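You operate a simulated robot arm through the tools that you are given. There is no shell and no other tool.

You are at the controls of a simulated robot arm. One attempt, no reset.

## Task
Sponge the rough filler off the pipe casing, then wipe the table.
Fine: wet the yellow sponge in the teal dish first and put it back. Use the grey cloth on the white dust and leave it in the wicker basket. Set down upright: yellow sponge. What is to be rubbed or washed off counts as gone when no trace of it is left.

It is judged by the outcome, as a careful person would: the job done as asked, and still so three seconds after it is handed in. It fails if anything else is knocked over, pushed out of place, dropped, spilled or broken. Flat cloth is picked up by pressing the open fingertips on it (5 to 10 N) and closing them slowly along it; thin cloth reads only 2 to 8 mm in the jaws.

## Robot
A 6-joint arm with a two-finger gripper, fixed in place. Base frame: the origin is at the foot of the arm, x ahead of it, y to its left, z up. Units: m, rad, N and s.
Its first joint turns from -2.897 to 2.897 rad. Payload 2.54 kg.
Tool frame: the origin (TCP) lies between the finger pads and is the grasp point; the fingertips stand 0.03 m ahead of it; z points along the fingers, y is the line along which they close. The gripper opens to 0.116 m. The gripper's body begins 0.095 m behind the TCP.
Orientation is that of the tool frame in the base frame, as a unit quaternion [x, y, z, w]. With the fingers straight down and closing along the base's y, the tool's x points along the base's -x, its y along +y and its z along -z.

## Interface
- The arm moves only by the tool apply_moves. Its argument "series" is a list of rows, each a list of 7 numbers: the shift along the base's x, y, z in mm, then the turn, a rotation vector about the base's x, y, z in rad, then the gripper command, from -1 (shut) to 1 (fully open), values between in proportion. In form: [[dx, dy, dz, wx, wy, wz, grip], ...]. A call has 1 to 20 rows; each row shifts and turns the commanded pose from where the row before left it. Each row takes 0.2 s and may step no farther than 0.05 m and 0.15 rad from the row before; otherwise, or with a gripper value out of range, the whole call is refused. Where a pose cannot be reached the arm comes as near as it can. A force on the tool above 40 N (or 10 N above the force at the start of the call, whichever is more), or a blocked arm, ends the call early, and 0.2 s more pass. The fingers move at their own pace (about 0.072 m/s each) and stop on an object; they squeeze with about 32 N. The grip force told is the motor's: it shows also when the fingers shut on nothing. Time passes only in rows, and 0.2 s behind the last, so rows that do not move let the fingers close. The reply holds the time, the measured pose of the TCP, the force on the tool along the base axes, the opening and the grip force, in the units named above and with some noise, with the torque about the TCP (base axes, N m) and any sound that the robot's microphone picked up, and new pictures: "show" is both (left out), scene, wrist or none.
- Cameras (640 x 400 px; columns grow to the right, rows downward): "scene" is fixed at [0.05, 0.6501, 1.6647]; the picture's right is [-0.46, -0.89, 0.00], its down [-0.59, 0.30, -0.75] and it looks along [0.66, -0.34, -0.66] (base axes); focal length 244 px, centre (320, 200). "wrist" rides on the gripper at [0.069, -0.015, -0.122] in the tool frame; the picture's right is [0.21, 0.98, 0.00], its down [-0.83, 0.18, -0.53] and it looks along [-0.52, 0.11, 0.85] (tool axes); focal length 251 px, centre (320, 200). There is no depth. A picture from a camera that has moved, and an enlarged one, comes with that camera's place and axes in the base frame and with its lens.
- close_up(camera, box): a new picture of the part [left, top, right, bottom] of that camera's present view, enlarged. No time passes.
- finish_job(): hands the job in; it is judged then, once.

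Places have to be worked out from the pictures, the camera data and where the tool is seen. Open the gripper and draw the arm clear of the work before you hand the job in, unless the task says otherwise.

The tools are called as a command line: name --pt "numbers of a row" for each row, then --argument value for the rest, lists and objects as JSON in quotes. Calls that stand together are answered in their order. apply_moves: Moves the arm, as the interface text tells. Its arguments: {"type":"object","properties":{"series":{"type":"array","items":{"type":"array","items":{"type":"number"}}},"show":{"type":"string","enum":["both","scene","wrist","none"]}},"required":["series"]} The other tools are called the same way: close_up (camera, box) takes an enlarged picture of a part of a camera's view; finish_job () hands the job in.

At the start:

```text
t: 0.0
position: [0.2855, 0.3215, 1.4428]
orientation: [0.0, 1.0, 0.0, 0.0]
ft_force: [-0.4, 1.3, 0.7]
wrist_torque: [0.01, 0.02, -0.02]
opening: 0.1158
grip_force: 0.1
```

scene: 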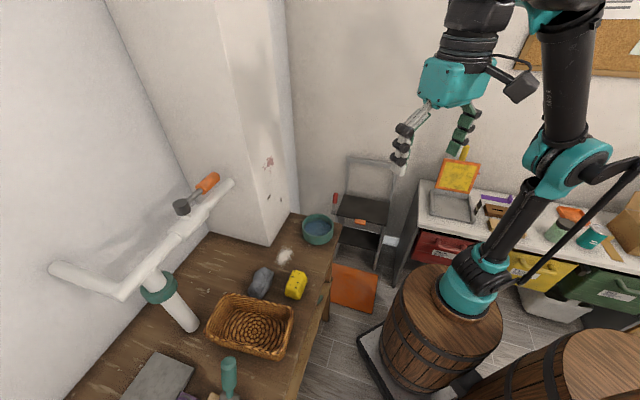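
wrist: 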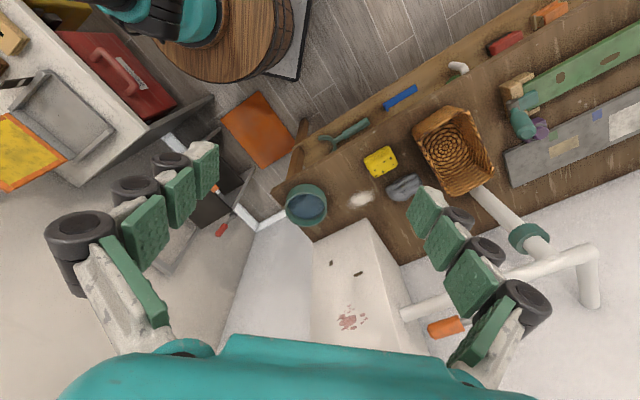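

The scene shows a table with a yellow sponge, grey cloth, white dust, teal dish, wicker basket, and a white pipe/casing with smudges. I'll look closer at these before moving.

close_up --camera "scene" --box '[200, 200, 360, 300]'

close_up --camera "scene" --box '[180, 100, 340, 200]'

close_up --camera "scene" --box '[40, 160, 360, 360]'

close_up --camera "wrist" --box '[260, 100, 500, 250]'

close_up --camera "wrist" --box '[280, 200, 480, 360]'

```text
4.00 times, centred on (280, 250) of scene
camera zoom: at [0.05, 0.6501, 1.6647], right [-0.46, -0.89, 0.0], down [-0.59, 0.3, -0.75], along [0.66, -0.34, -0.66], focal length 974 px, centre (480, 0)
```

zoom: 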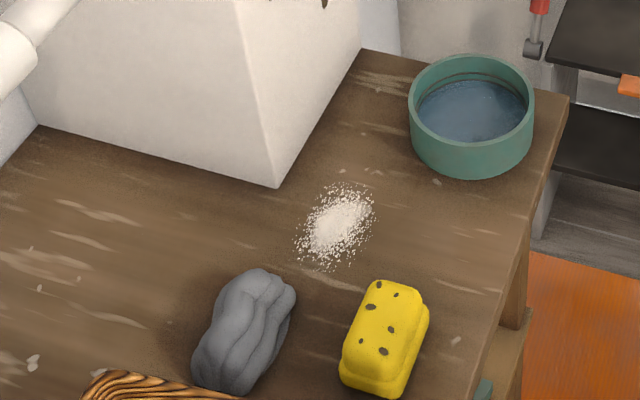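

```text
4.00 times, centred on (260, 150) of scene
camera zoom: at [0.05, 0.6501, 1.6647], right [-0.46, -0.89, 0.0], down [-0.59, 0.3, -0.75], along [0.66, -0.34, -0.66], focal length 974 px, centre (560, 400)
```

zoom: 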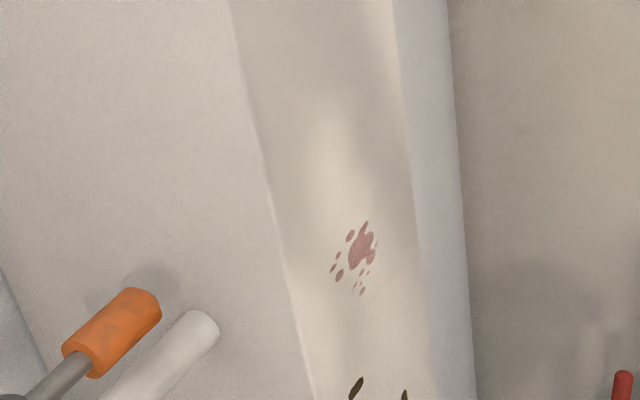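

```text
2.00 times, centred on (200, 260) of scene
camera zoom: at [0.05, 0.6501, 1.6647], right [-0.46, -0.89, 0.0], down [-0.59, 0.3, -0.75], along [0.66, -0.34, -0.66], focal length 487 px, centre (560, 80)
```

zoom: 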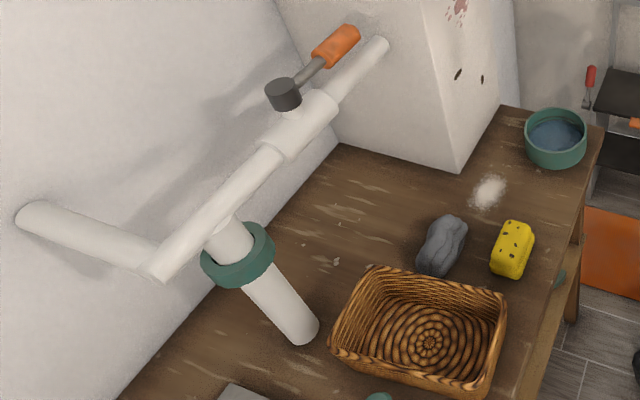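

```text
2.67 times, centred on (380, 175) of wrist
camera zoom: at [0.2151, 0.3067, 1.564], right [-0.21, 0.98, 0.0], down [0.83, 0.18, 0.53], along [0.52, 0.11, -0.85], focal length 670 px, centre (160, 267)
```

zoom: 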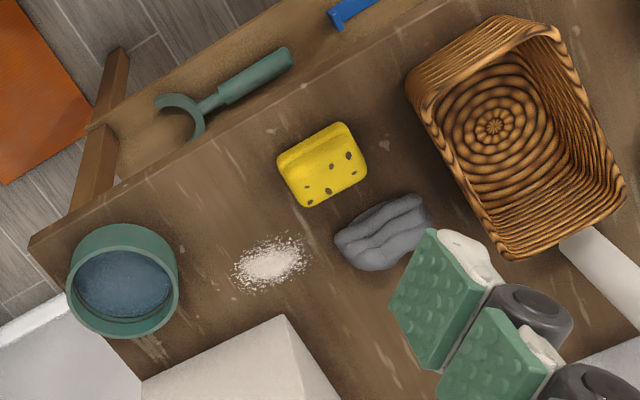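

```text
2.50 times, centred on (380, 280) of wrist
camera zoom: at [0.2151, 0.3067, 1.564], right [-0.21, 0.98, 0.0], down [0.83, 0.18, 0.53], along [0.52, 0.11, -0.85], focal length 629 px, centre (170, 0)
```

zoom: 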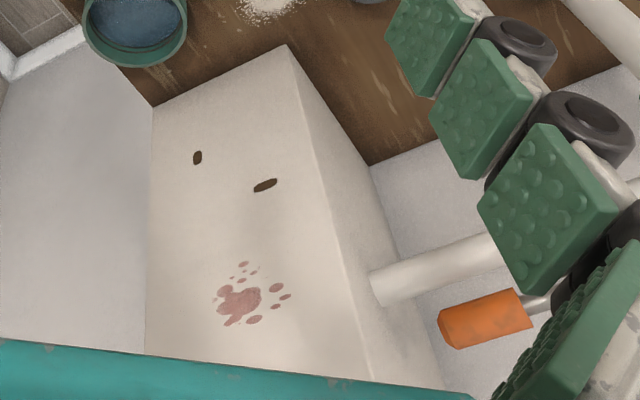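

The pink smear on the boxed casing's near-right face triangulates to about (0.74, 0.48, 1.22). The sponge is near (0.455, 0.53), the dish near (0.635, 0.35) and the tabletop near z 0.88. I'll move in above the table for a closer wrist view.

apply_moves --pt "0 26 -38 0 0 0 1" --pt "0 26 -38 0 0 0 1" --pt "0 26 -38 0 0 0 1" --pt "0 26 -38 0 0 0 1" --pt "5 24 -38 0 0 0 1" --pt "0 0 0 0 0 0 1" --show "both"

```text
t: 1.4
position: [0.2882, 0.4493, 1.2536]
orientation: [0.0, 1.0, 0.001, 0.0]
ft_force: [0.1, -0.6, 0.3]
wrist_torque: [-0.01, 0.02, 0.01]
opening: 0.116
grip_force: 0.0
camera wrist: at [0.2185, 0.4335, 1.3738], right [-0.21, 0.98, 0.0], down [0.83, 0.18, 0.53], along [0.52, 0.11, -0.85], focal length 251 px, centre (320, 200)
```

scene: 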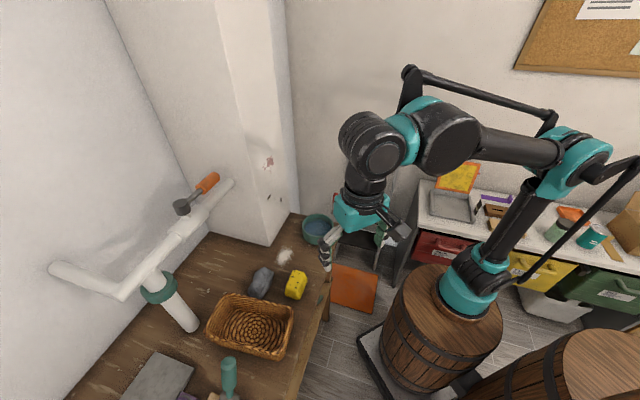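
wrist: 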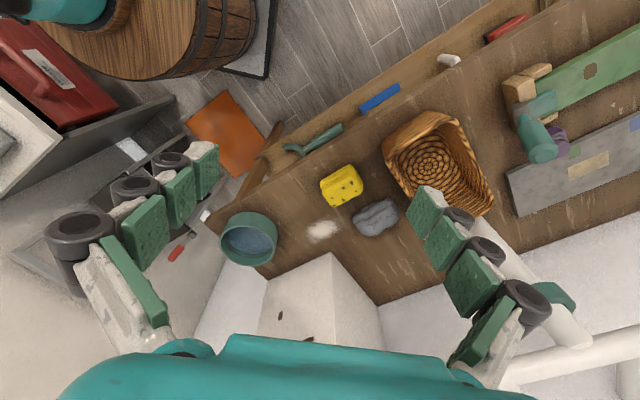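

The camera data agree with where the gripper appears. I'll enlarge the table items from this vantage to measure them.

close_up --camera "wrist" --box '[290, 140, 450, 240]'

close_up --camera "wrist" --box '[190, 190, 350, 290]'

close_up --camera "scene" --box '[240, 200, 340, 300]'

close_up --camera "scene" --box '[230, 140, 310, 220]'

```text
4.00 times, centred on (370, 190) of wrist
camera zoom: at [0.2185, 0.4335, 1.3738], right [-0.21, 0.98, 0.0], down [0.83, 0.18, 0.53], along [0.52, 0.11, -0.85], focal length 1006 px, centre (120, 240)
```

zoom: 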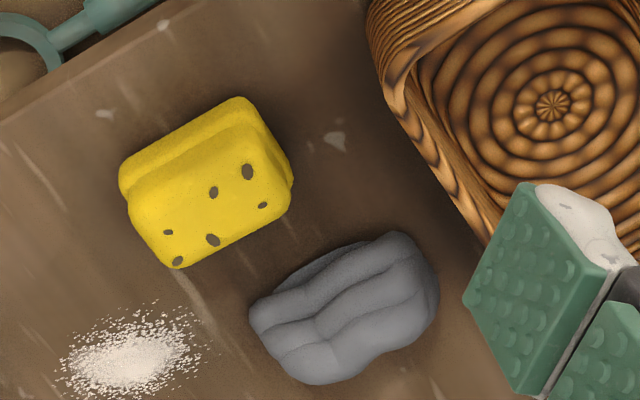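

```text
4.00 times, centred on (270, 240) of wrist
camera zoom: at [0.2185, 0.4335, 1.3738], right [-0.21, 0.98, 0.0], down [0.83, 0.18, 0.53], along [0.52, 0.11, -0.85], focal length 1006 px, centre (520, 40)
```

zoom: 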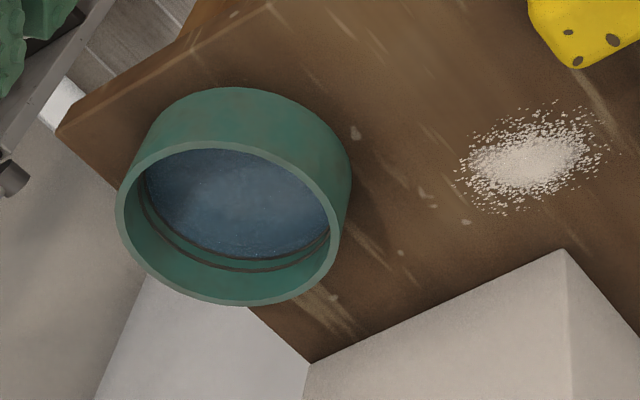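

```text
4.00 times, centred on (290, 250) of scene
camera zoom: at [0.05, 0.6501, 1.6647], right [-0.46, -0.89, 0.0], down [-0.59, 0.3, -0.75], along [0.66, -0.34, -0.66], focal length 974 px, centre (440, 0)
```

zoom: 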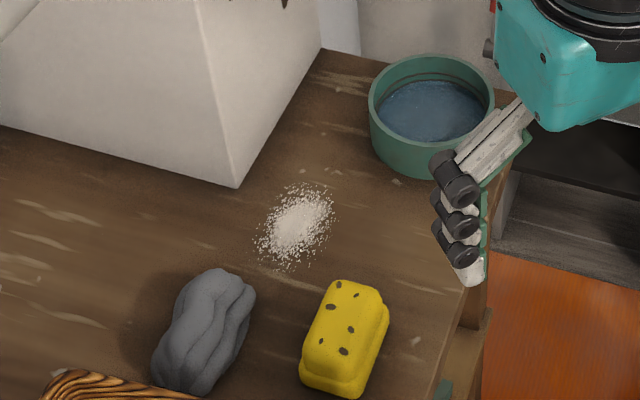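

```text
5.00 times, centred on (270, 180) of scene
camera zoom: at [0.05, 0.6501, 1.6647], right [-0.46, -0.89, 0.0], down [-0.59, 0.3, -0.75], along [0.66, -0.34, -0.66], focal length 1218 px, centre (570, 300)
```

zoom: 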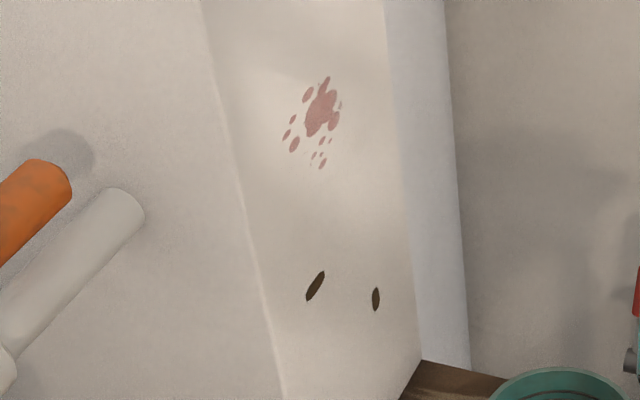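

The sponge's long side runs at 45°, along (-0.71, 0.71), with its centre near (0.45, 0.53) and its top at about z 0.94. I'll turn the tool -45° about z so the fingers close across the short side, and hover above it for a closer look.

apply_moves --pt "20 10 -20 0 0 -0.131 1" --pt "20 10 -20 0 0 -0.131 1" --pt "20 10 -25 0 0 -0.131 1" --pt "20 10 -30 0 0 -0.131 1" --pt "20 10 -30 0 0 -0.131 1" --pt "20 10 -30 0 0 -0.1304 1" --pt "22 10 -30 0 0 0 1" --pt "22 11 -33 0 0 0 1" --pt "0 0 0 0 0 0 1" --show "both"

```text
t: 3.4
position: [0.454, 0.5332, 1.0352]
orientation: [0.384, 0.923, 0.001, 0.0]
ft_force: [-0.4, 0.0, -0.6]
wrist_torque: [0.0, -0.01, 0.01]
opening: 0.1159
grip_force: 0.0
camera wrist: at [0.3942, 0.5715, 1.1566], right [0.54, 0.84, 0.0], down [0.71, -0.46, 0.53], along [0.45, -0.29, -0.85], focal length 251 px, centre (320, 200)
```

scene: 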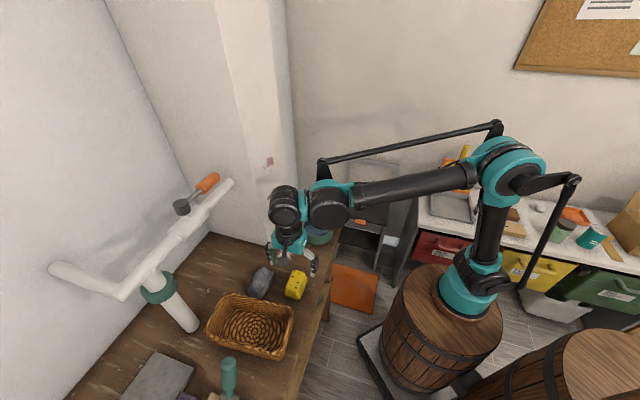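
wrist: 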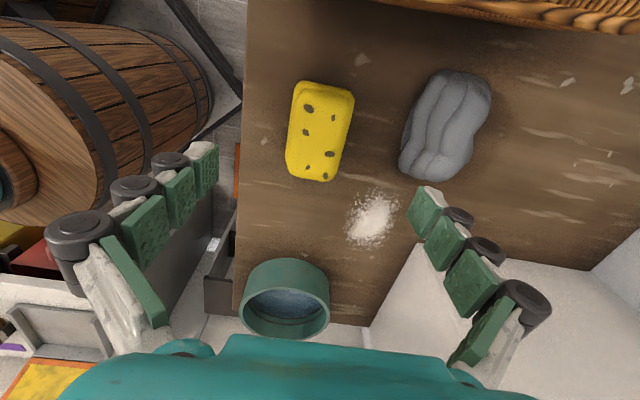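

The tool hangs nearly over the sponge. I'll enlarge it to pin down its centre, angle and height.

close_up --camera "wrist" --box '[250, 70, 390, 200]'

close_up --camera "scene" --box '[240, 230, 340, 310]'

close_up --camera "wrist" --box '[230, 240, 350, 350]'

```text
3.08 times, centred on (320, 135) of wrist
camera zoom: at [0.3942, 0.5715, 1.1566], right [0.54, 0.84, 0.0], down [0.71, -0.46, 0.53], along [0.45, -0.29, -0.85], focal length 774 px, centre (320, 400)
```

zoom: 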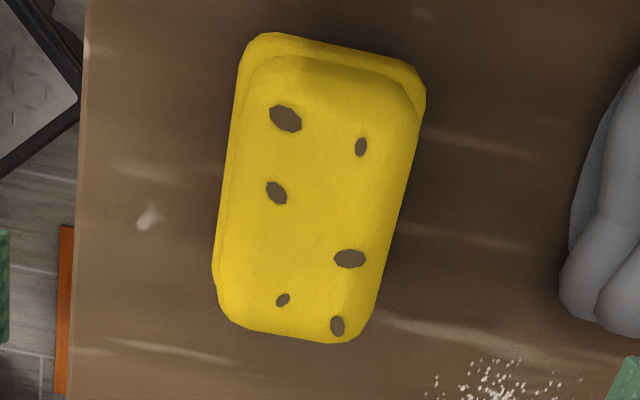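

```text
5.00 times, centred on (290, 270) of scene
camera zoom: at [0.05, 0.6501, 1.6647], right [-0.46, -0.89, 0.0], down [-0.59, 0.3, -0.75], along [0.66, -0.34, -0.66], focal length 1218 px, centre (470, -150)
```

zoom: 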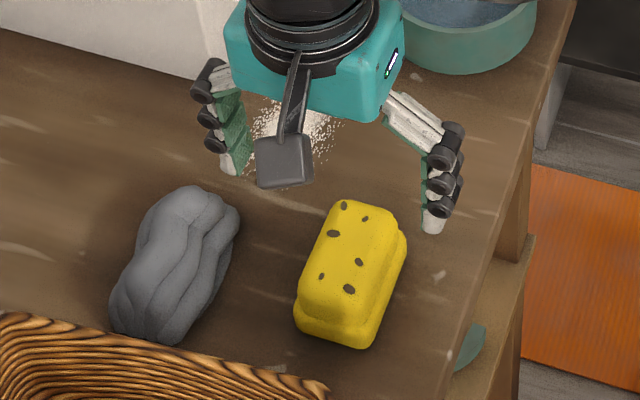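

```text
3.64 times, centred on (290, 295) of wrist
camera zoom: at [0.3942, 0.5715, 1.1566], right [0.54, 0.84, 0.0], down [0.71, -0.46, 0.53], along [0.45, -0.29, -0.85], focal length 914 px, centre (429, -146)
```

zoom: 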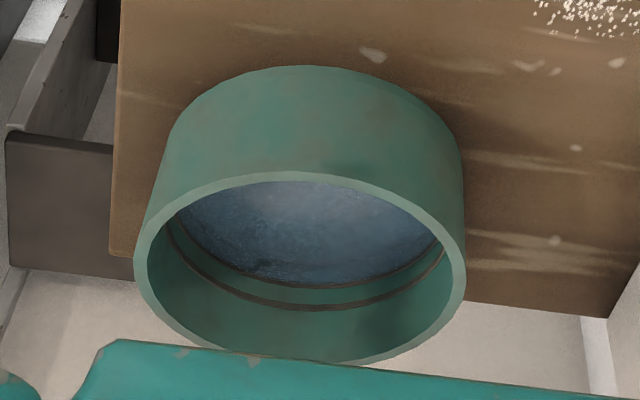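

The sponge measures about 0.085 × 0.056 m with its centre near (0.458, 0.528), aligned with the tool. I'll shift a few millimetres, narrow the fingers and descend beside it, stopping short of the table.

apply_moves --pt "4 -5 -20 0 0 0 0.55" --pt "0 0 -20 0 0 0 0.55" --pt "0 0 -20 0 0 0 0.55" --pt "0 0 -15 0 0 0 0.55" --pt "0 0 -10 0 0 0 0.55" --pt "0 0 0 0 0 0 0.55" --show "both"

```text
t: 4.8
position: [0.4595, 0.5277, 0.95]
orientation: [0.383, 0.924, 0.0, 0.0]
ft_force: [-0.1, 0.5, -0.2]
wrist_torque: [-0.02, -0.02, 0.01]
opening: 0.0899
grip_force: 0.0
camera wrist: at [0.3988, 0.5648, 1.0703], right [0.54, 0.84, 0.0], down [0.71, -0.46, 0.53], along [0.45, -0.29, -0.85], focal length 251 px, centre (320, 200)
```

scene: 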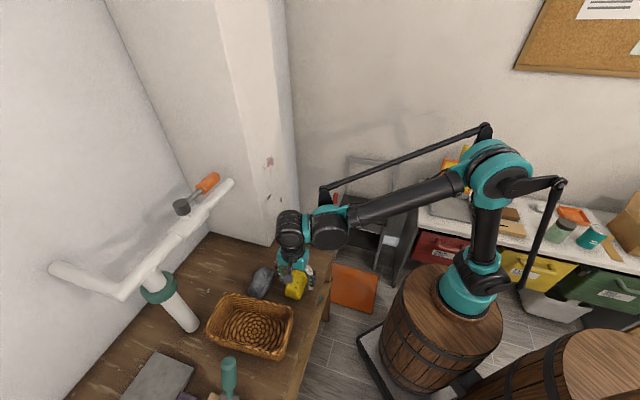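
wrist: 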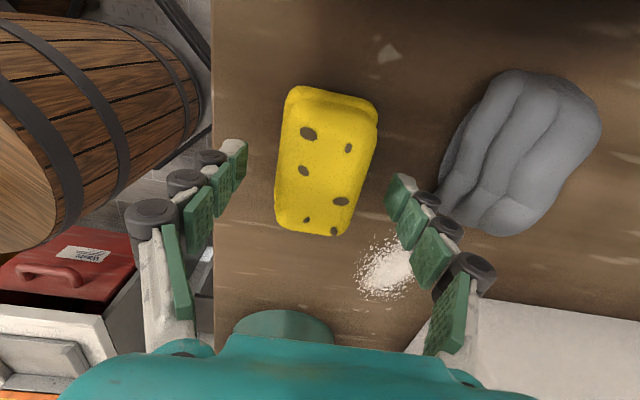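

Parallax on the holes puts the sponge's top at about z 0.95 and its centre about 1 cm further along the tool's x, near (0.451, 0.533). I'll shift there and close on it.

apply_moves --pt "-8.5 5 0 0 0 0 0.55" --pt "0 0 -2 0 0 0 0.55" --pt "0 0 0 0 0 0 0.2" --pt "0 0 0 0 0 0 -0.1" --pt "0 0 0 0 0 0 -1" --pt "0 0 0 0 0 0 -1" --pt "0 0 0 0 0 0 -1" --show "both"

```text
t: 6.4
position: [0.4498, 0.5318, 0.948]
orientation: [0.383, 0.924, 0.001, 0.0]
ft_force: [0.0, 1.3, 0.7]
wrist_torque: [0.08, -0.03, -0.01]
opening: 0.035
grip_force: 31.8
camera wrist: at [0.3896, 0.5694, 1.069], right [0.54, 0.84, 0.0], down [0.71, -0.46, 0.53], along [0.45, -0.29, -0.85], focal length 251 px, centre (320, 200)
```

scene: 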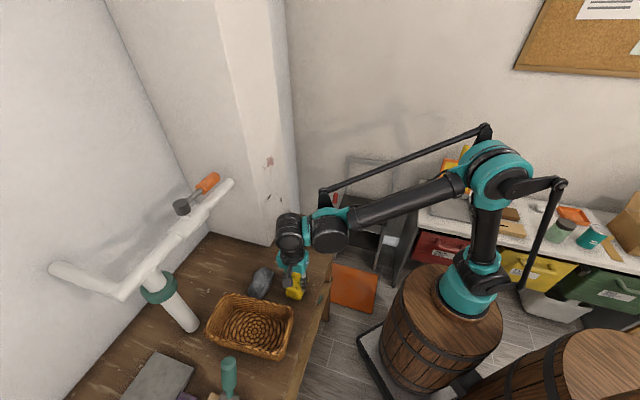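
wrist: 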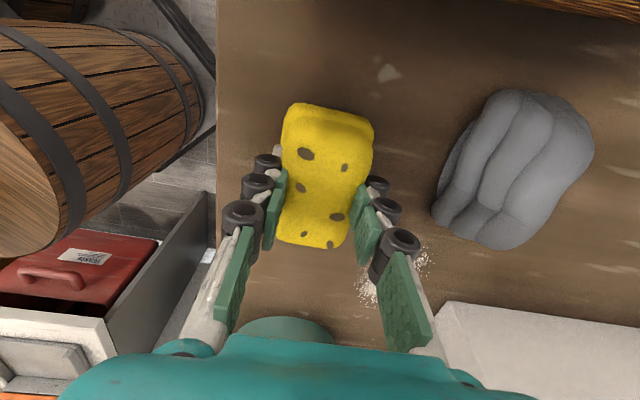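

The fingers have closed on the soft sponge at 0.035 m with 32 N. I'll lift it straight up, check that it comes along, then carry it over towards the dish.

apply_moves --pt "0 0 10 0 0 0 -1" --pt "0 0 25 0 0 0 -1" --pt "0 0 35 0 0 0 -1" --pt "0 0 35 0 0 0 -1" --pt "0 0 25 0 0 0 -1" --pt "0 0 0 0 0 0 -1" --show "both"

```text
t: 7.8
position: [0.4498, 0.5322, 1.0775]
orientation: [0.382, 0.924, 0.0, 0.0]
ft_force: [-0.3, 0.2, -0.6]
wrist_torque: [-0.03, 0.01, 0.01]
opening: 0.0347
grip_force: 31.8
camera wrist: at [0.3887, 0.5685, 1.1983], right [0.54, 0.84, 0.0], down [0.71, -0.46, 0.53], along [0.45, -0.29, -0.85], focal length 251 px, centre (320, 200)
```

scene: 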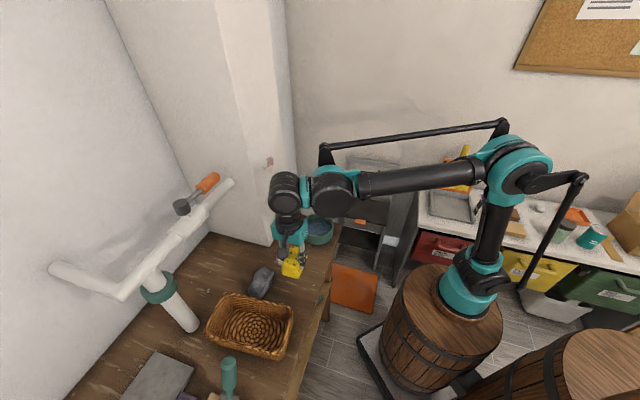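
wrist: 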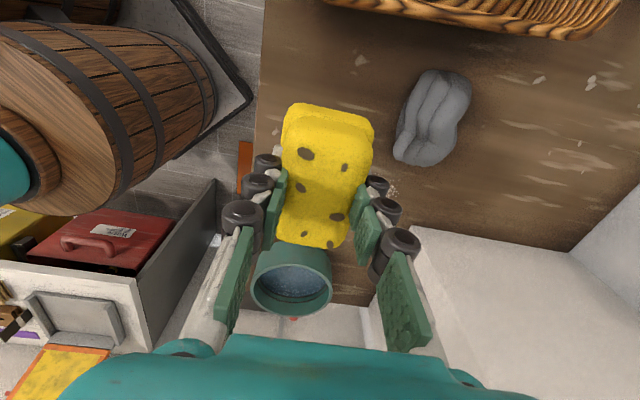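

The sponge is held, about centred on the tool. The dish reprojects where I computed it, (0.645, 0.352) with the rim at about 0.938, so I'll carry the sponge over it.

apply_moves --pt "28 -26 0 0 0 0 -1" --pt "28 -26 0 0 0 0 -1" --pt "28 -26 0 0 0 0 -1" --pt "28 -26 0 0 0 0 -1" --pt "28 -26 0 0 0 0 -1" --pt "28 -26 0 0 0 0 -1" --pt "27 -24 0 0 0 0 -1" --pt "0 0 0 0 0 0 -1" --show "both"

close_up --camera "wrist" --box '[220, 60, 440, 260]'

close_up --camera "scene" --box '[270, 160, 370, 260]'

```text
t: 9.6
position: [0.6426, 0.3506, 1.078]
orientation: [0.383, 0.924, 0.001, 0.0]
ft_force: [-0.3, 0.1, -1.3]
wrist_torque: [-0.03, -0.02, -0.01]
opening: 0.0349
grip_force: 31.9
camera wrist: at [0.5821, 0.3881, 1.1988], right [0.54, 0.84, 0.0], down [0.71, -0.46, 0.53], along [0.45, -0.29, -0.85], focal length 251 px, centre (320, 200)
```

scene: 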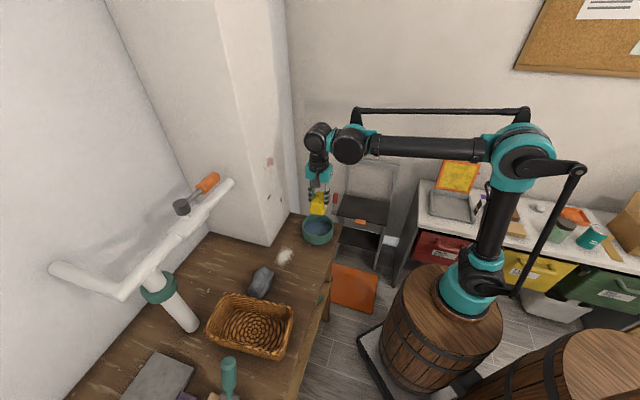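
wrist: 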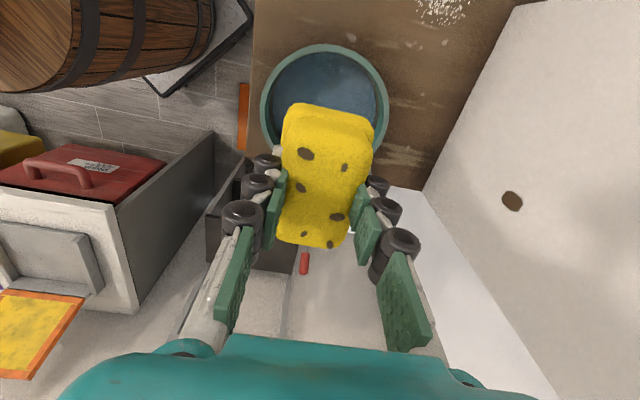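

```text
2.00 times, centred on (330, 160) of wrist
camera zoom: at [0.5821, 0.3881, 1.1988], right [0.54, 0.84, 0.0], down [0.71, -0.46, 0.53], along [0.45, -0.29, -0.85], focal length 503 px, centre (300, 280)
```

zoom: 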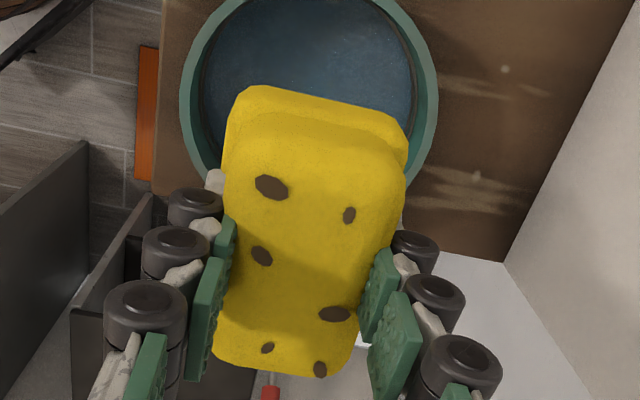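

```text
4.00 times, centred on (320, 210) of scene
camera zoom: at [0.05, 0.6501, 1.6647], right [-0.46, -0.89, 0.0], down [-0.59, 0.3, -0.75], along [0.66, -0.34, -0.66], focal length 974 px, centre (320, 160)
```

zoom: 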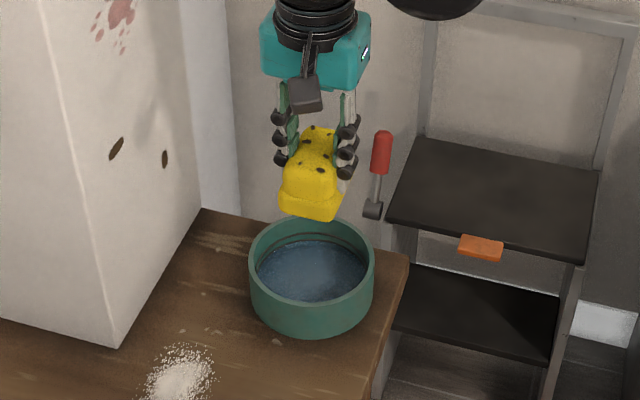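

By both views the dish centre is nearer (0.639, 0.355), with the rim at about 0.944 and water roughly 25 mm below it. I'll shift to centre the sponge and lower it to just above the rim to check alignment.

apply_moves --pt "-4 4.5 -20 0 0 0 -1" --pt "0 0 -25 0 0 0 -1" --pt "0 0 -20 0 0 0 -1" --pt "0 0 -8 0 0 0 -1" --pt "0 0 0 0 0 0 -1" --show "both"

close_up --camera "wrist" --box '[220, 60, 440, 260]'

close_up --camera "scene" --box '[280, 180, 360, 260]'

```text
t: 10.8
position: [0.6404, 0.3565, 1.0043]
orientation: [0.382, 0.924, 0.0, 0.0]
ft_force: [-0.2, -0.2, -1.0]
wrist_torque: [0.0, 0.0, 0.0]
opening: 0.0348
grip_force: 31.8
camera wrist: at [0.5803, 0.3937, 1.126], right [0.54, 0.84, 0.0], down [0.71, -0.46, 0.53], along [0.45, -0.29, -0.85], focal length 251 px, centre (320, 200)
```

scene: 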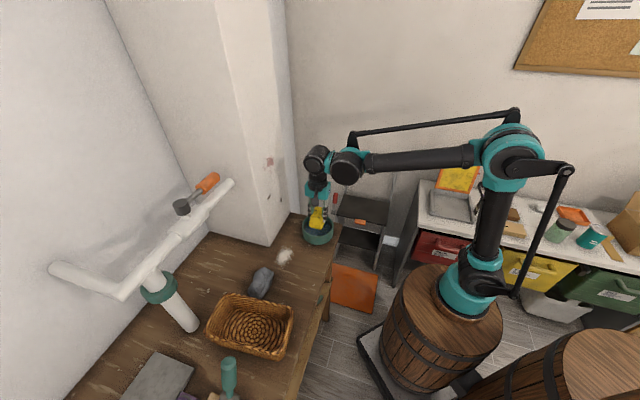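
wrist: 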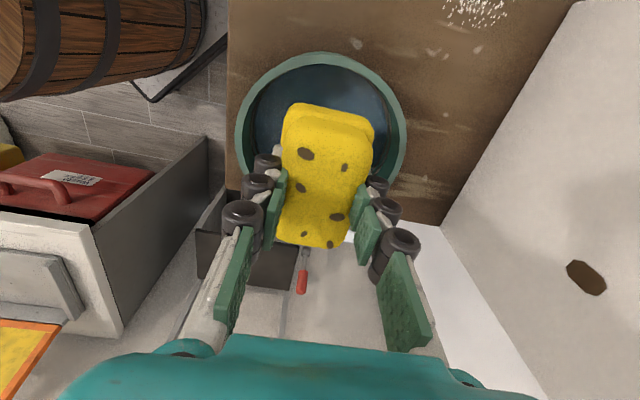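

```text
2.00 times, centred on (330, 160) of wrist
camera zoom: at [0.5803, 0.3937, 1.126], right [0.54, 0.84, 0.0], down [0.71, -0.46, 0.53], along [0.45, -0.29, -0.85], focal length 503 px, centre (300, 280)
```

zoom: 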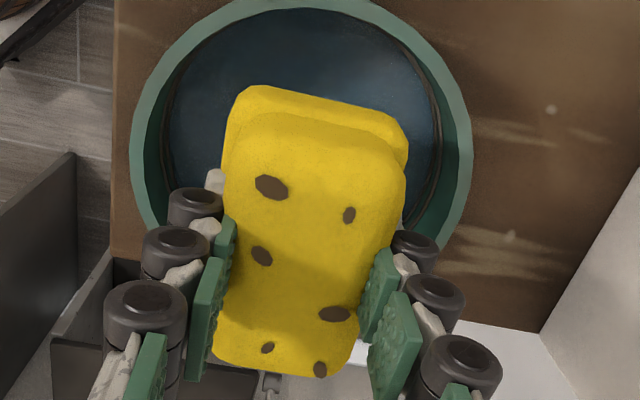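

```text
5.00 times, centred on (320, 220) of scene
camera zoom: at [0.05, 0.6501, 1.6647], right [-0.46, -0.89, 0.0], down [-0.59, 0.3, -0.75], along [0.66, -0.34, -0.66], focal length 1218 px, centre (320, 100)
```

zoom: 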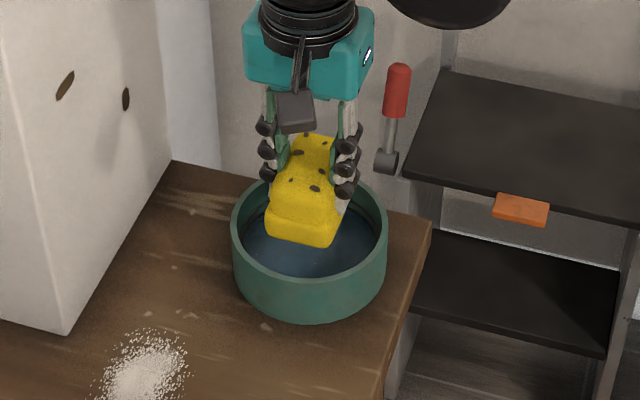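

The sponge sits centred above the rim. I'll lower it slowly into the water, watching the force.

apply_moves --pt "-1 -1 -12 0 0 0 -1" --pt "0 0 -12 0 0 0 -1" --pt "0 0 -8 0 0 0 -1" --pt "0 0 -6 0 0 0 -1" --pt "0 0 0 0 0 0 -1" --pt "0 0 0 0 0 0 -1" --show "both"

close_up --camera "scene" --box '[280, 180, 360, 260]'

close_up --camera "wrist" --box '[220, 60, 440, 260]'

```text
t: 12.2
position: [0.6401, 0.3548, 0.9665]
orientation: [0.383, 0.924, 0.0, 0.0]
ft_force: [0.0, -0.7, -0.8]
wrist_torque: [-0.02, 0.03, 0.01]
opening: 0.0351
grip_force: 31.6
camera wrist: at [0.5798, 0.3923, 1.0875], right [0.54, 0.84, 0.0], down [0.71, -0.46, 0.53], along [0.45, -0.29, -0.85], focal length 251 px, centre (320, 200)
```

scene: 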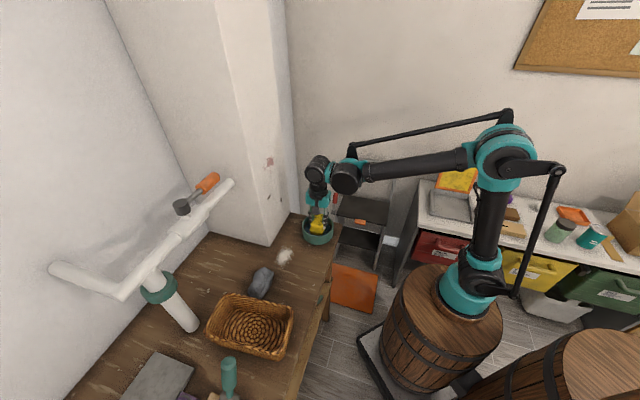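
wrist: 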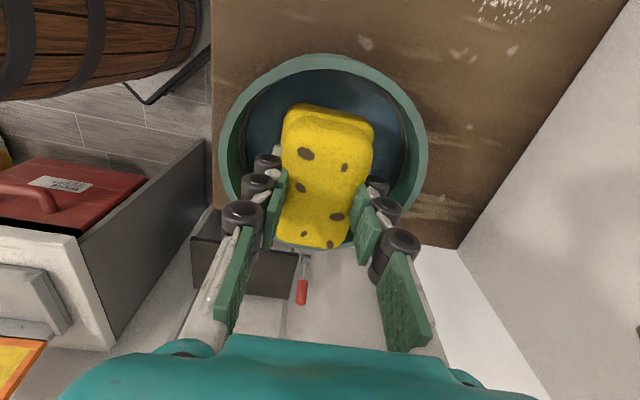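

```text
5.00 times, centred on (320, 220) of scene
camera zoom: at [0.05, 0.6501, 1.6647], right [-0.46, -0.89, 0.0], down [-0.59, 0.3, -0.75], along [0.66, -0.34, -0.66], focal length 1218 px, centre (320, 100)
```

zoom: 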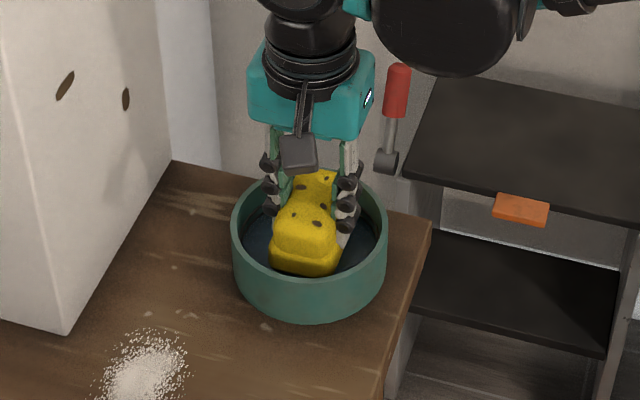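

```text
2.00 times, centred on (330, 160) of wrist
camera zoom: at [0.5798, 0.3923, 1.0875], right [0.54, 0.84, 0.0], down [0.71, -0.46, 0.53], along [0.45, -0.29, -0.85], focal length 503 px, centre (300, 280)
```

zoom: 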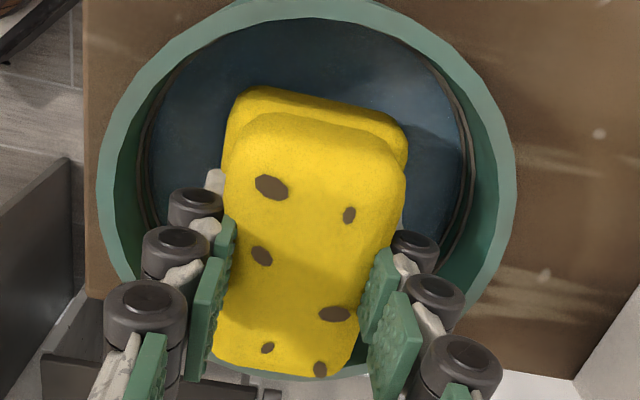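

There's no contact or wet sign yet, so I'll lower a little further in small steps.

apply_moves --pt "0 0 -4 0 0 0 -1" --pt "0 0 -4 0 0 0 -1" --pt "0 0 -3 0 0 0 -1" --pt "0 0 0 0 0 0 -1" --pt "0 0 0 0 0 0 -1" --show "both"

close_up --camera "wrist" --box '[220, 60, 440, 260]'

close_up --camera "scene" --box '[280, 180, 360, 260]'

```text
t: 13.4
position: [0.6403, 0.3554, 0.9549]
orientation: [0.383, 0.924, 0.0, 0.0]
ft_force: [0.4, -1.4, -0.8]
wrist_torque: [0.03, -0.01, -0.02]
opening: 0.0351
grip_force: 31.7
camera wrist: at [0.5794, 0.3926, 1.0763], right [0.54, 0.84, 0.0], down [0.71, -0.46, 0.53], along [0.45, -0.29, -0.85], focal length 251 px, centre (320, 200)
```

scene: 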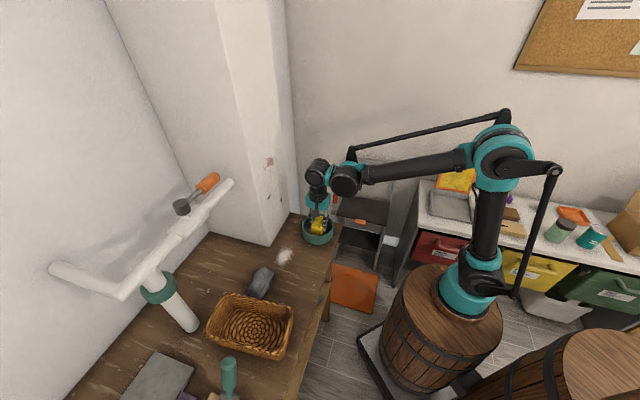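
wrist: 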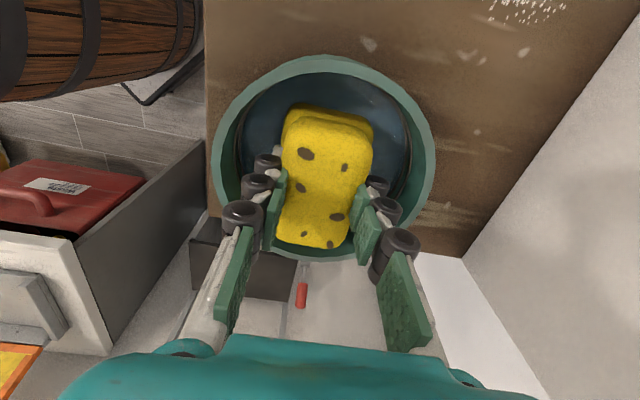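

```text
2.00 times, centred on (330, 160) of wrist
camera zoom: at [0.5794, 0.3926, 1.0763], right [0.54, 0.84, 0.0], down [0.71, -0.46, 0.53], along [0.45, -0.29, -0.85], focal length 503 px, centre (300, 280)
```

zoom: 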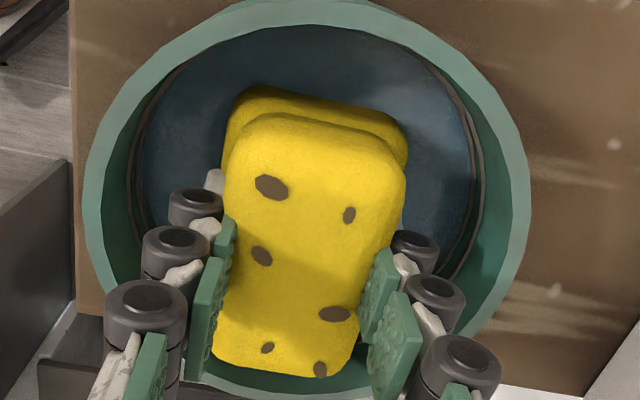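

```text
5.00 times, centred on (320, 220) of scene
camera zoom: at [0.05, 0.6501, 1.6647], right [-0.46, -0.89, 0.0], down [-0.59, 0.3, -0.75], along [0.66, -0.34, -0.66], focal length 1218 px, centre (320, 100)
```

zoom: 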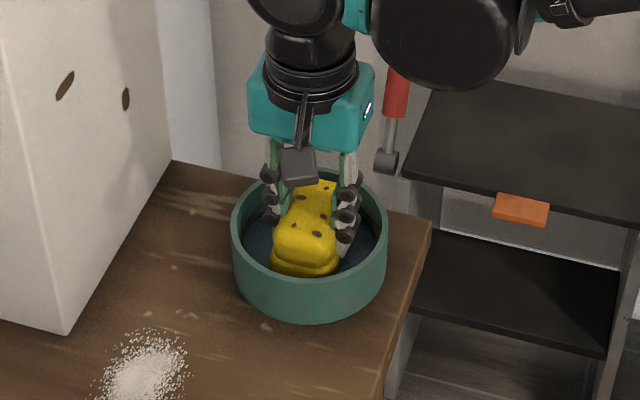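

The sponge now looks darker at its base, which suggests it's taking up water. I'll go a few millimetres deeper and hold briefly to soak it.

apply_moves --pt "0 0 -3 0 0 0 -1" --pt "0 0 -2 0 0 0 -1" --pt "0 0 0 0 0 0 -1" --pt "0 0 0 0 0 0 -1" --pt "0 0 0 0 0 0 -1" --pt "0 0 0 0 0 0 -1" --show "both"

close_up --camera "wrist" --box '[220, 60, 440, 260]'

```text
t: 14.8
position: [0.6393, 0.3542, 0.9514]
orientation: [0.383, 0.924, 0.0, 0.0]
ft_force: [8.8, 7.3, 29.3]
wrist_torque: [0.26, -0.3, 0.01]
opening: 0.0348
grip_force: 31.6
camera wrist: at [0.579, 0.3922, 1.0722], right [0.54, 0.84, 0.0], down [0.71, -0.46, 0.53], along [0.45, -0.29, -0.85], focal length 251 px, centre (320, 200)
```

scene: 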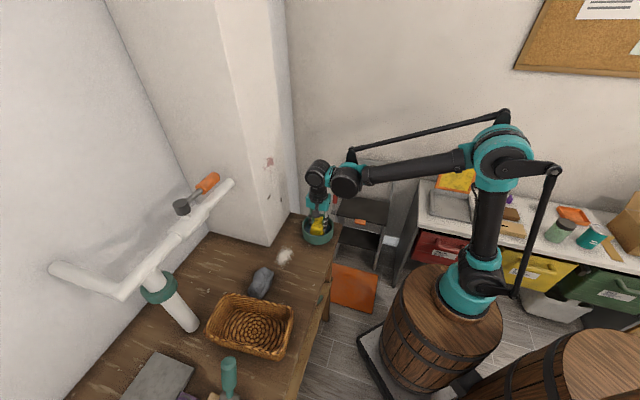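
wrist: 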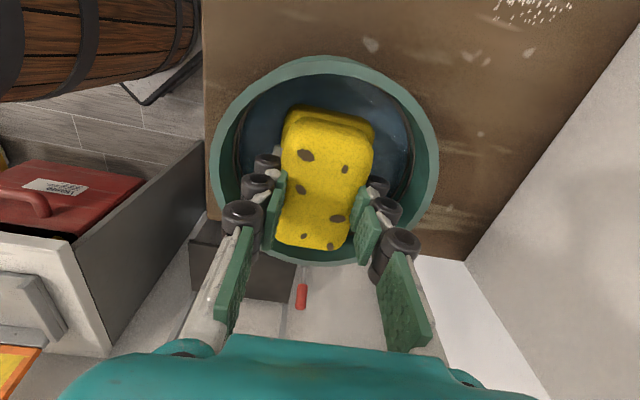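

```text
2.00 times, centred on (330, 160) of wrist
camera zoom: at [0.579, 0.3922, 1.0722], right [0.54, 0.84, 0.0], down [0.71, -0.46, 0.53], along [0.45, -0.29, -0.85], focal length 503 px, centre (300, 280)
```

zoom: 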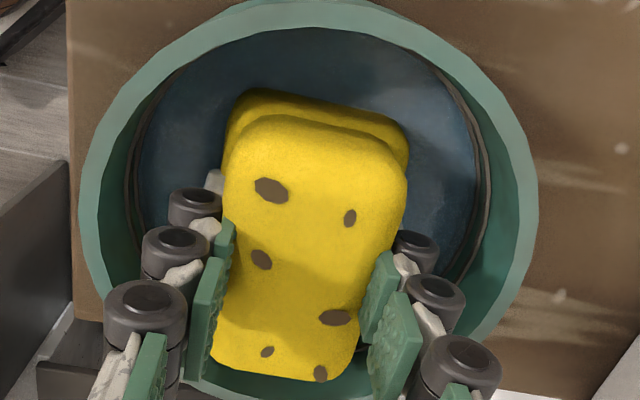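

The sponge is now pressing the dish's bottom at 29 N, so it's fully immersed. I'll ease up straight and lift clear.

apply_moves --pt "0 0 4 0 0 0 -1" --pt "0 0 6 0 0 0 -1" --pt "0 0 10 0 0 0 -1" --pt "0 0 15 0 0 0 -1" --pt "0 0 20 0 0 0 -1" --pt "0 0 30 0 0 0 -1" --pt "0 0 40 0 0 0 -1" --pt "0 0 0 0 0 0 -1" --show "both"

close_up --camera "wrist" --box '[220, 60, 440, 260]'

close_up --camera "scene" --box '[270, 160, 370, 260]'

```text
t: 16.6
position: [0.6408, 0.3545, 1.0778]
orientation: [0.383, 0.924, 0.0, 0.0]
ft_force: [0.0, 0.7, -0.3]
wrist_torque: [0.01, -0.02, -0.03]
opening: 0.035
grip_force: 31.7
camera wrist: at [0.5805, 0.3923, 1.1997], right [0.54, 0.84, 0.0], down [0.71, -0.46, 0.53], along [0.45, -0.29, -0.85], focal length 251 px, centre (320, 200)
```

scene: 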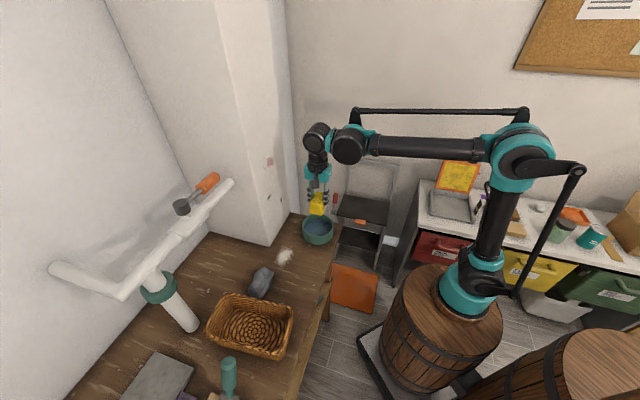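
wrist: 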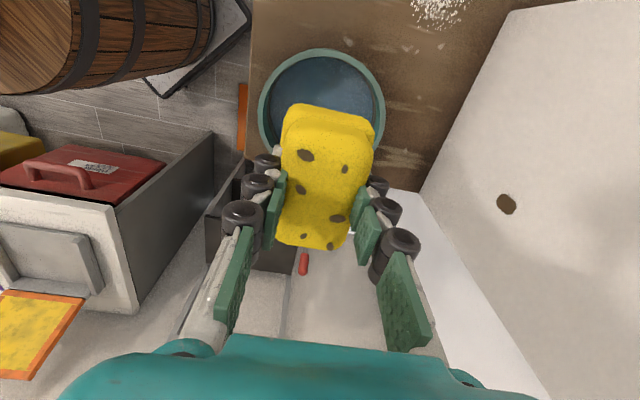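

```text
2.00 times, centred on (330, 160) of wrist
camera zoom: at [0.5805, 0.3923, 1.1997], right [0.54, 0.84, 0.0], down [0.71, -0.46, 0.53], along [0.45, -0.29, -0.85], focal length 503 px, centre (300, 280)
```

zoom: 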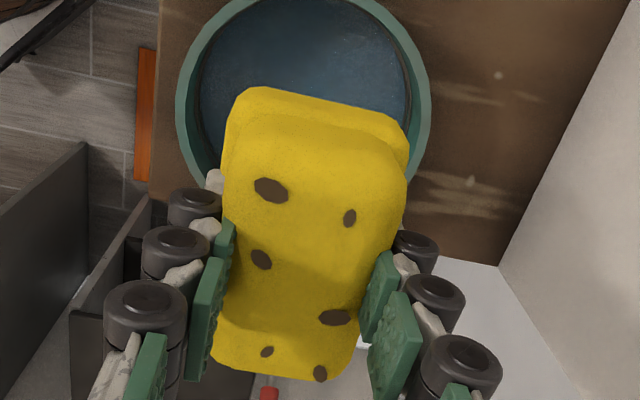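

```text
4.00 times, centred on (320, 210) of scene
camera zoom: at [0.05, 0.6501, 1.6647], right [-0.46, -0.89, 0.0], down [-0.59, 0.3, -0.75], along [0.66, -0.34, -0.66], focal length 974 px, centre (320, 160)
```

zoom: 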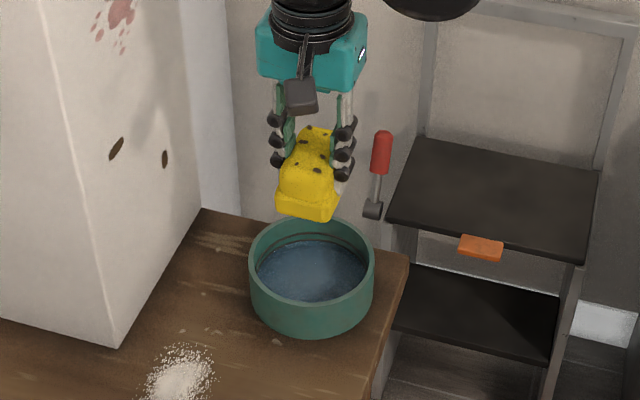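

The sponge came out cleanly and the dish hasn't moved. Next I'll back off a little and pitch the tool until the fingers point horizontally at the casing face along (0.71, 0.71, 0), so the sponge's underside faces it.

apply_moves --pt "-5 -5 15 0.10098 -0.10098 0 -1" --pt "-5 -5 15 0.10098 -0.10098 0 -1" --pt "-5 -5 15 0.10098 -0.10098 0 -1" --pt "-5 -5 15 0.10098 -0.10098 0 -1" --pt "-5 -5 15 0.10098 -0.10098 0 -1" --pt "-5 0 15 0.10098 -0.10098 0 -1" --pt "0 0 0 0 0 0 -1" --show "both"

```text
t: 18.2
position: [0.6087, 0.3282, 1.1664]
orientation: [0.349, 0.84, 0.384, 0.16]
ft_force: [-0.5, -0.3, -0.2]
wrist_torque: [0.0, -0.02, 0.0]
opening: 0.0348
grip_force: 31.8
camera wrist: at [0.4866, 0.3045, 1.2336], right [0.3, 0.6, 0.74], down [0.38, -0.79, 0.49], along [0.87, 0.14, -0.47], focal length 251 px, centre (320, 200)
```

scene: 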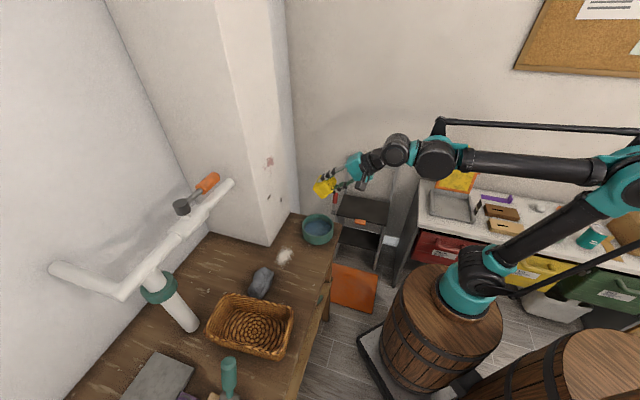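
wrist: 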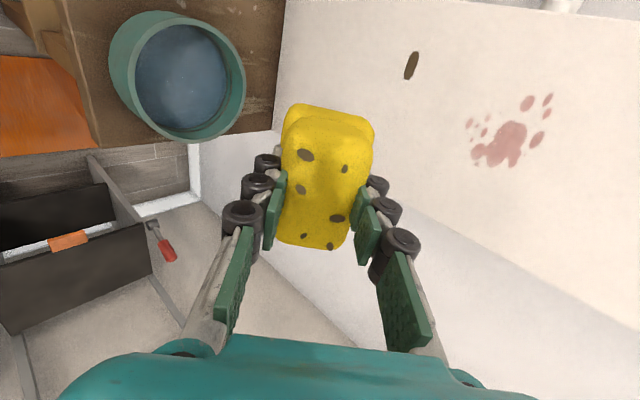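

The tilt is halfway and the smear is clearly visible; refined, its main blob is at (0.734, 0.486, 1.225). I'll finish the tilt to horizontal while edging towards a standoff.

apply_moves --pt "3 8 8 0.10098 -0.10098 0 -1" --pt "3 8 8 0.10098 -0.10098 0 -1" --pt "3 8 8 0.10098 -0.10098 0 -1" --pt "3 8 8 0.10098 -0.10098 0 -1" --pt "3 8 8 0.10098 -0.10098 0 -1" --pt "3 8 8 0 0 0 -1" --pt "0 0 0 0 0 0 -1" --show "both"

```text
t: 19.8
position: [0.6268, 0.3777, 1.2144]
orientation: [0.271, 0.653, 0.653, 0.27]
ft_force: [0.5, 0.1, -0.1]
wrist_torque: [-0.01, 0.03, -0.03]
opening: 0.035
grip_force: 32.1
camera wrist: at [0.4915, 0.3398, 1.1983], right [-0.15, 0.15, 0.98], down [0.21, -0.96, 0.18], along [0.97, 0.23, 0.12], focal length 251 px, centre (320, 200)
```

scene: 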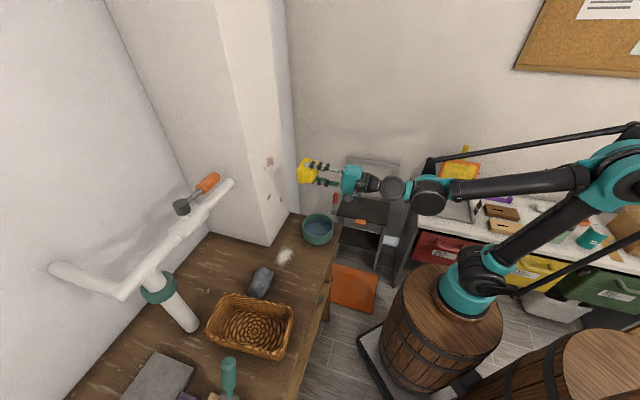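
wrist: 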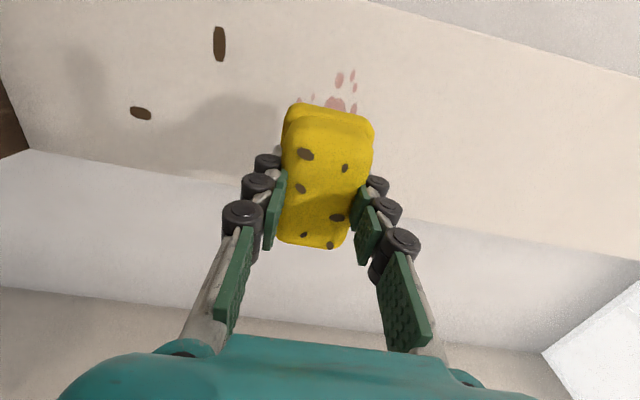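

The tool is now horizontal and square to the casing, and the smear spans roughly ±40 mm sideways and z 1.18–1.247. I'll move to within about 2 cm of the wall, centred on it.

apply_moves --pt "16 21 0 0 0 0 -1" --pt "16 21 0 0 0 0 -1" --pt "16 20 0 0 0 0 -1" --pt "0 0 0 0 0 0 -1" --show "both"

close_up --camera "scene" --box '[220, 120, 340, 220]'

```text
t: 20.8
position: [0.6769, 0.4391, 1.2125]
orientation: [0.271, 0.653, 0.653, 0.271]
ft_force: [0.9, 0.2, -1.0]
wrist_torque: [-0.03, 0.02, 0.0]
opening: 0.0348
grip_force: 32.1
camera wrist: at [0.5399, 0.4016, 1.1977], right [-0.15, 0.15, 0.98], down [0.21, -0.96, 0.18], along [0.97, 0.23, 0.12], focal length 251 px, centre (320, 200)
```

scene: 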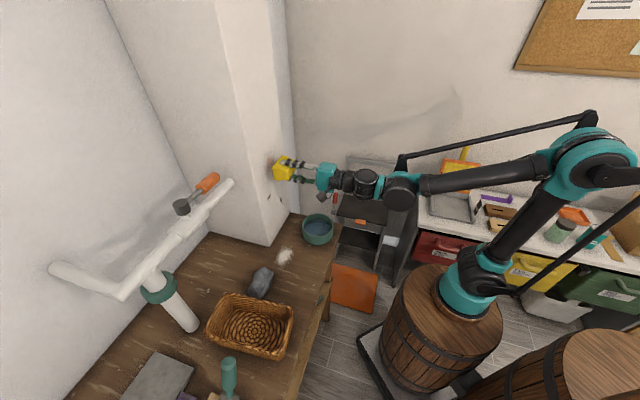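
wrist: 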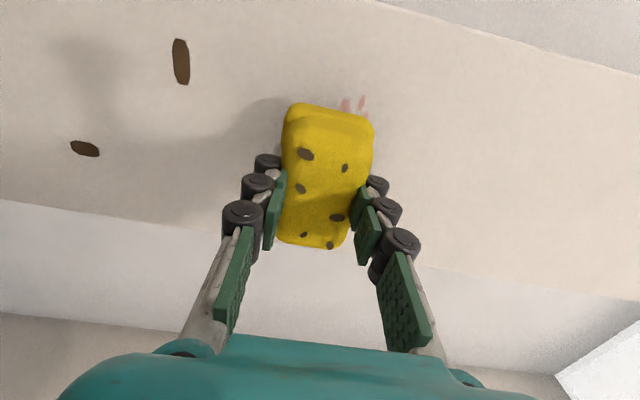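

```text
4.00 times, centred on (280, 170) of scene
camera zoom: at [0.05, 0.6501, 1.6647], right [-0.46, -0.89, 0.0], down [-0.59, 0.3, -0.75], along [0.66, -0.34, -0.66], focal length 974 px, centre (480, 320)
```

zoom: 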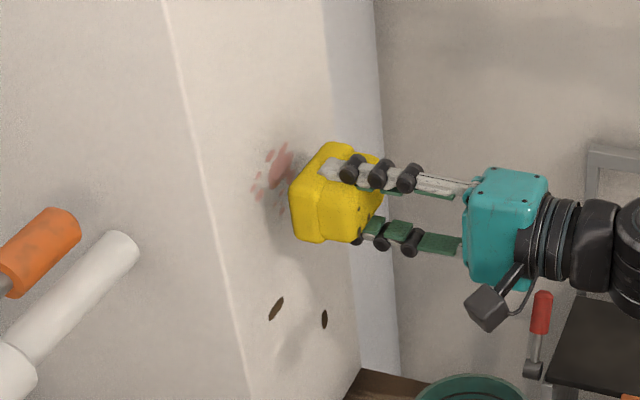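

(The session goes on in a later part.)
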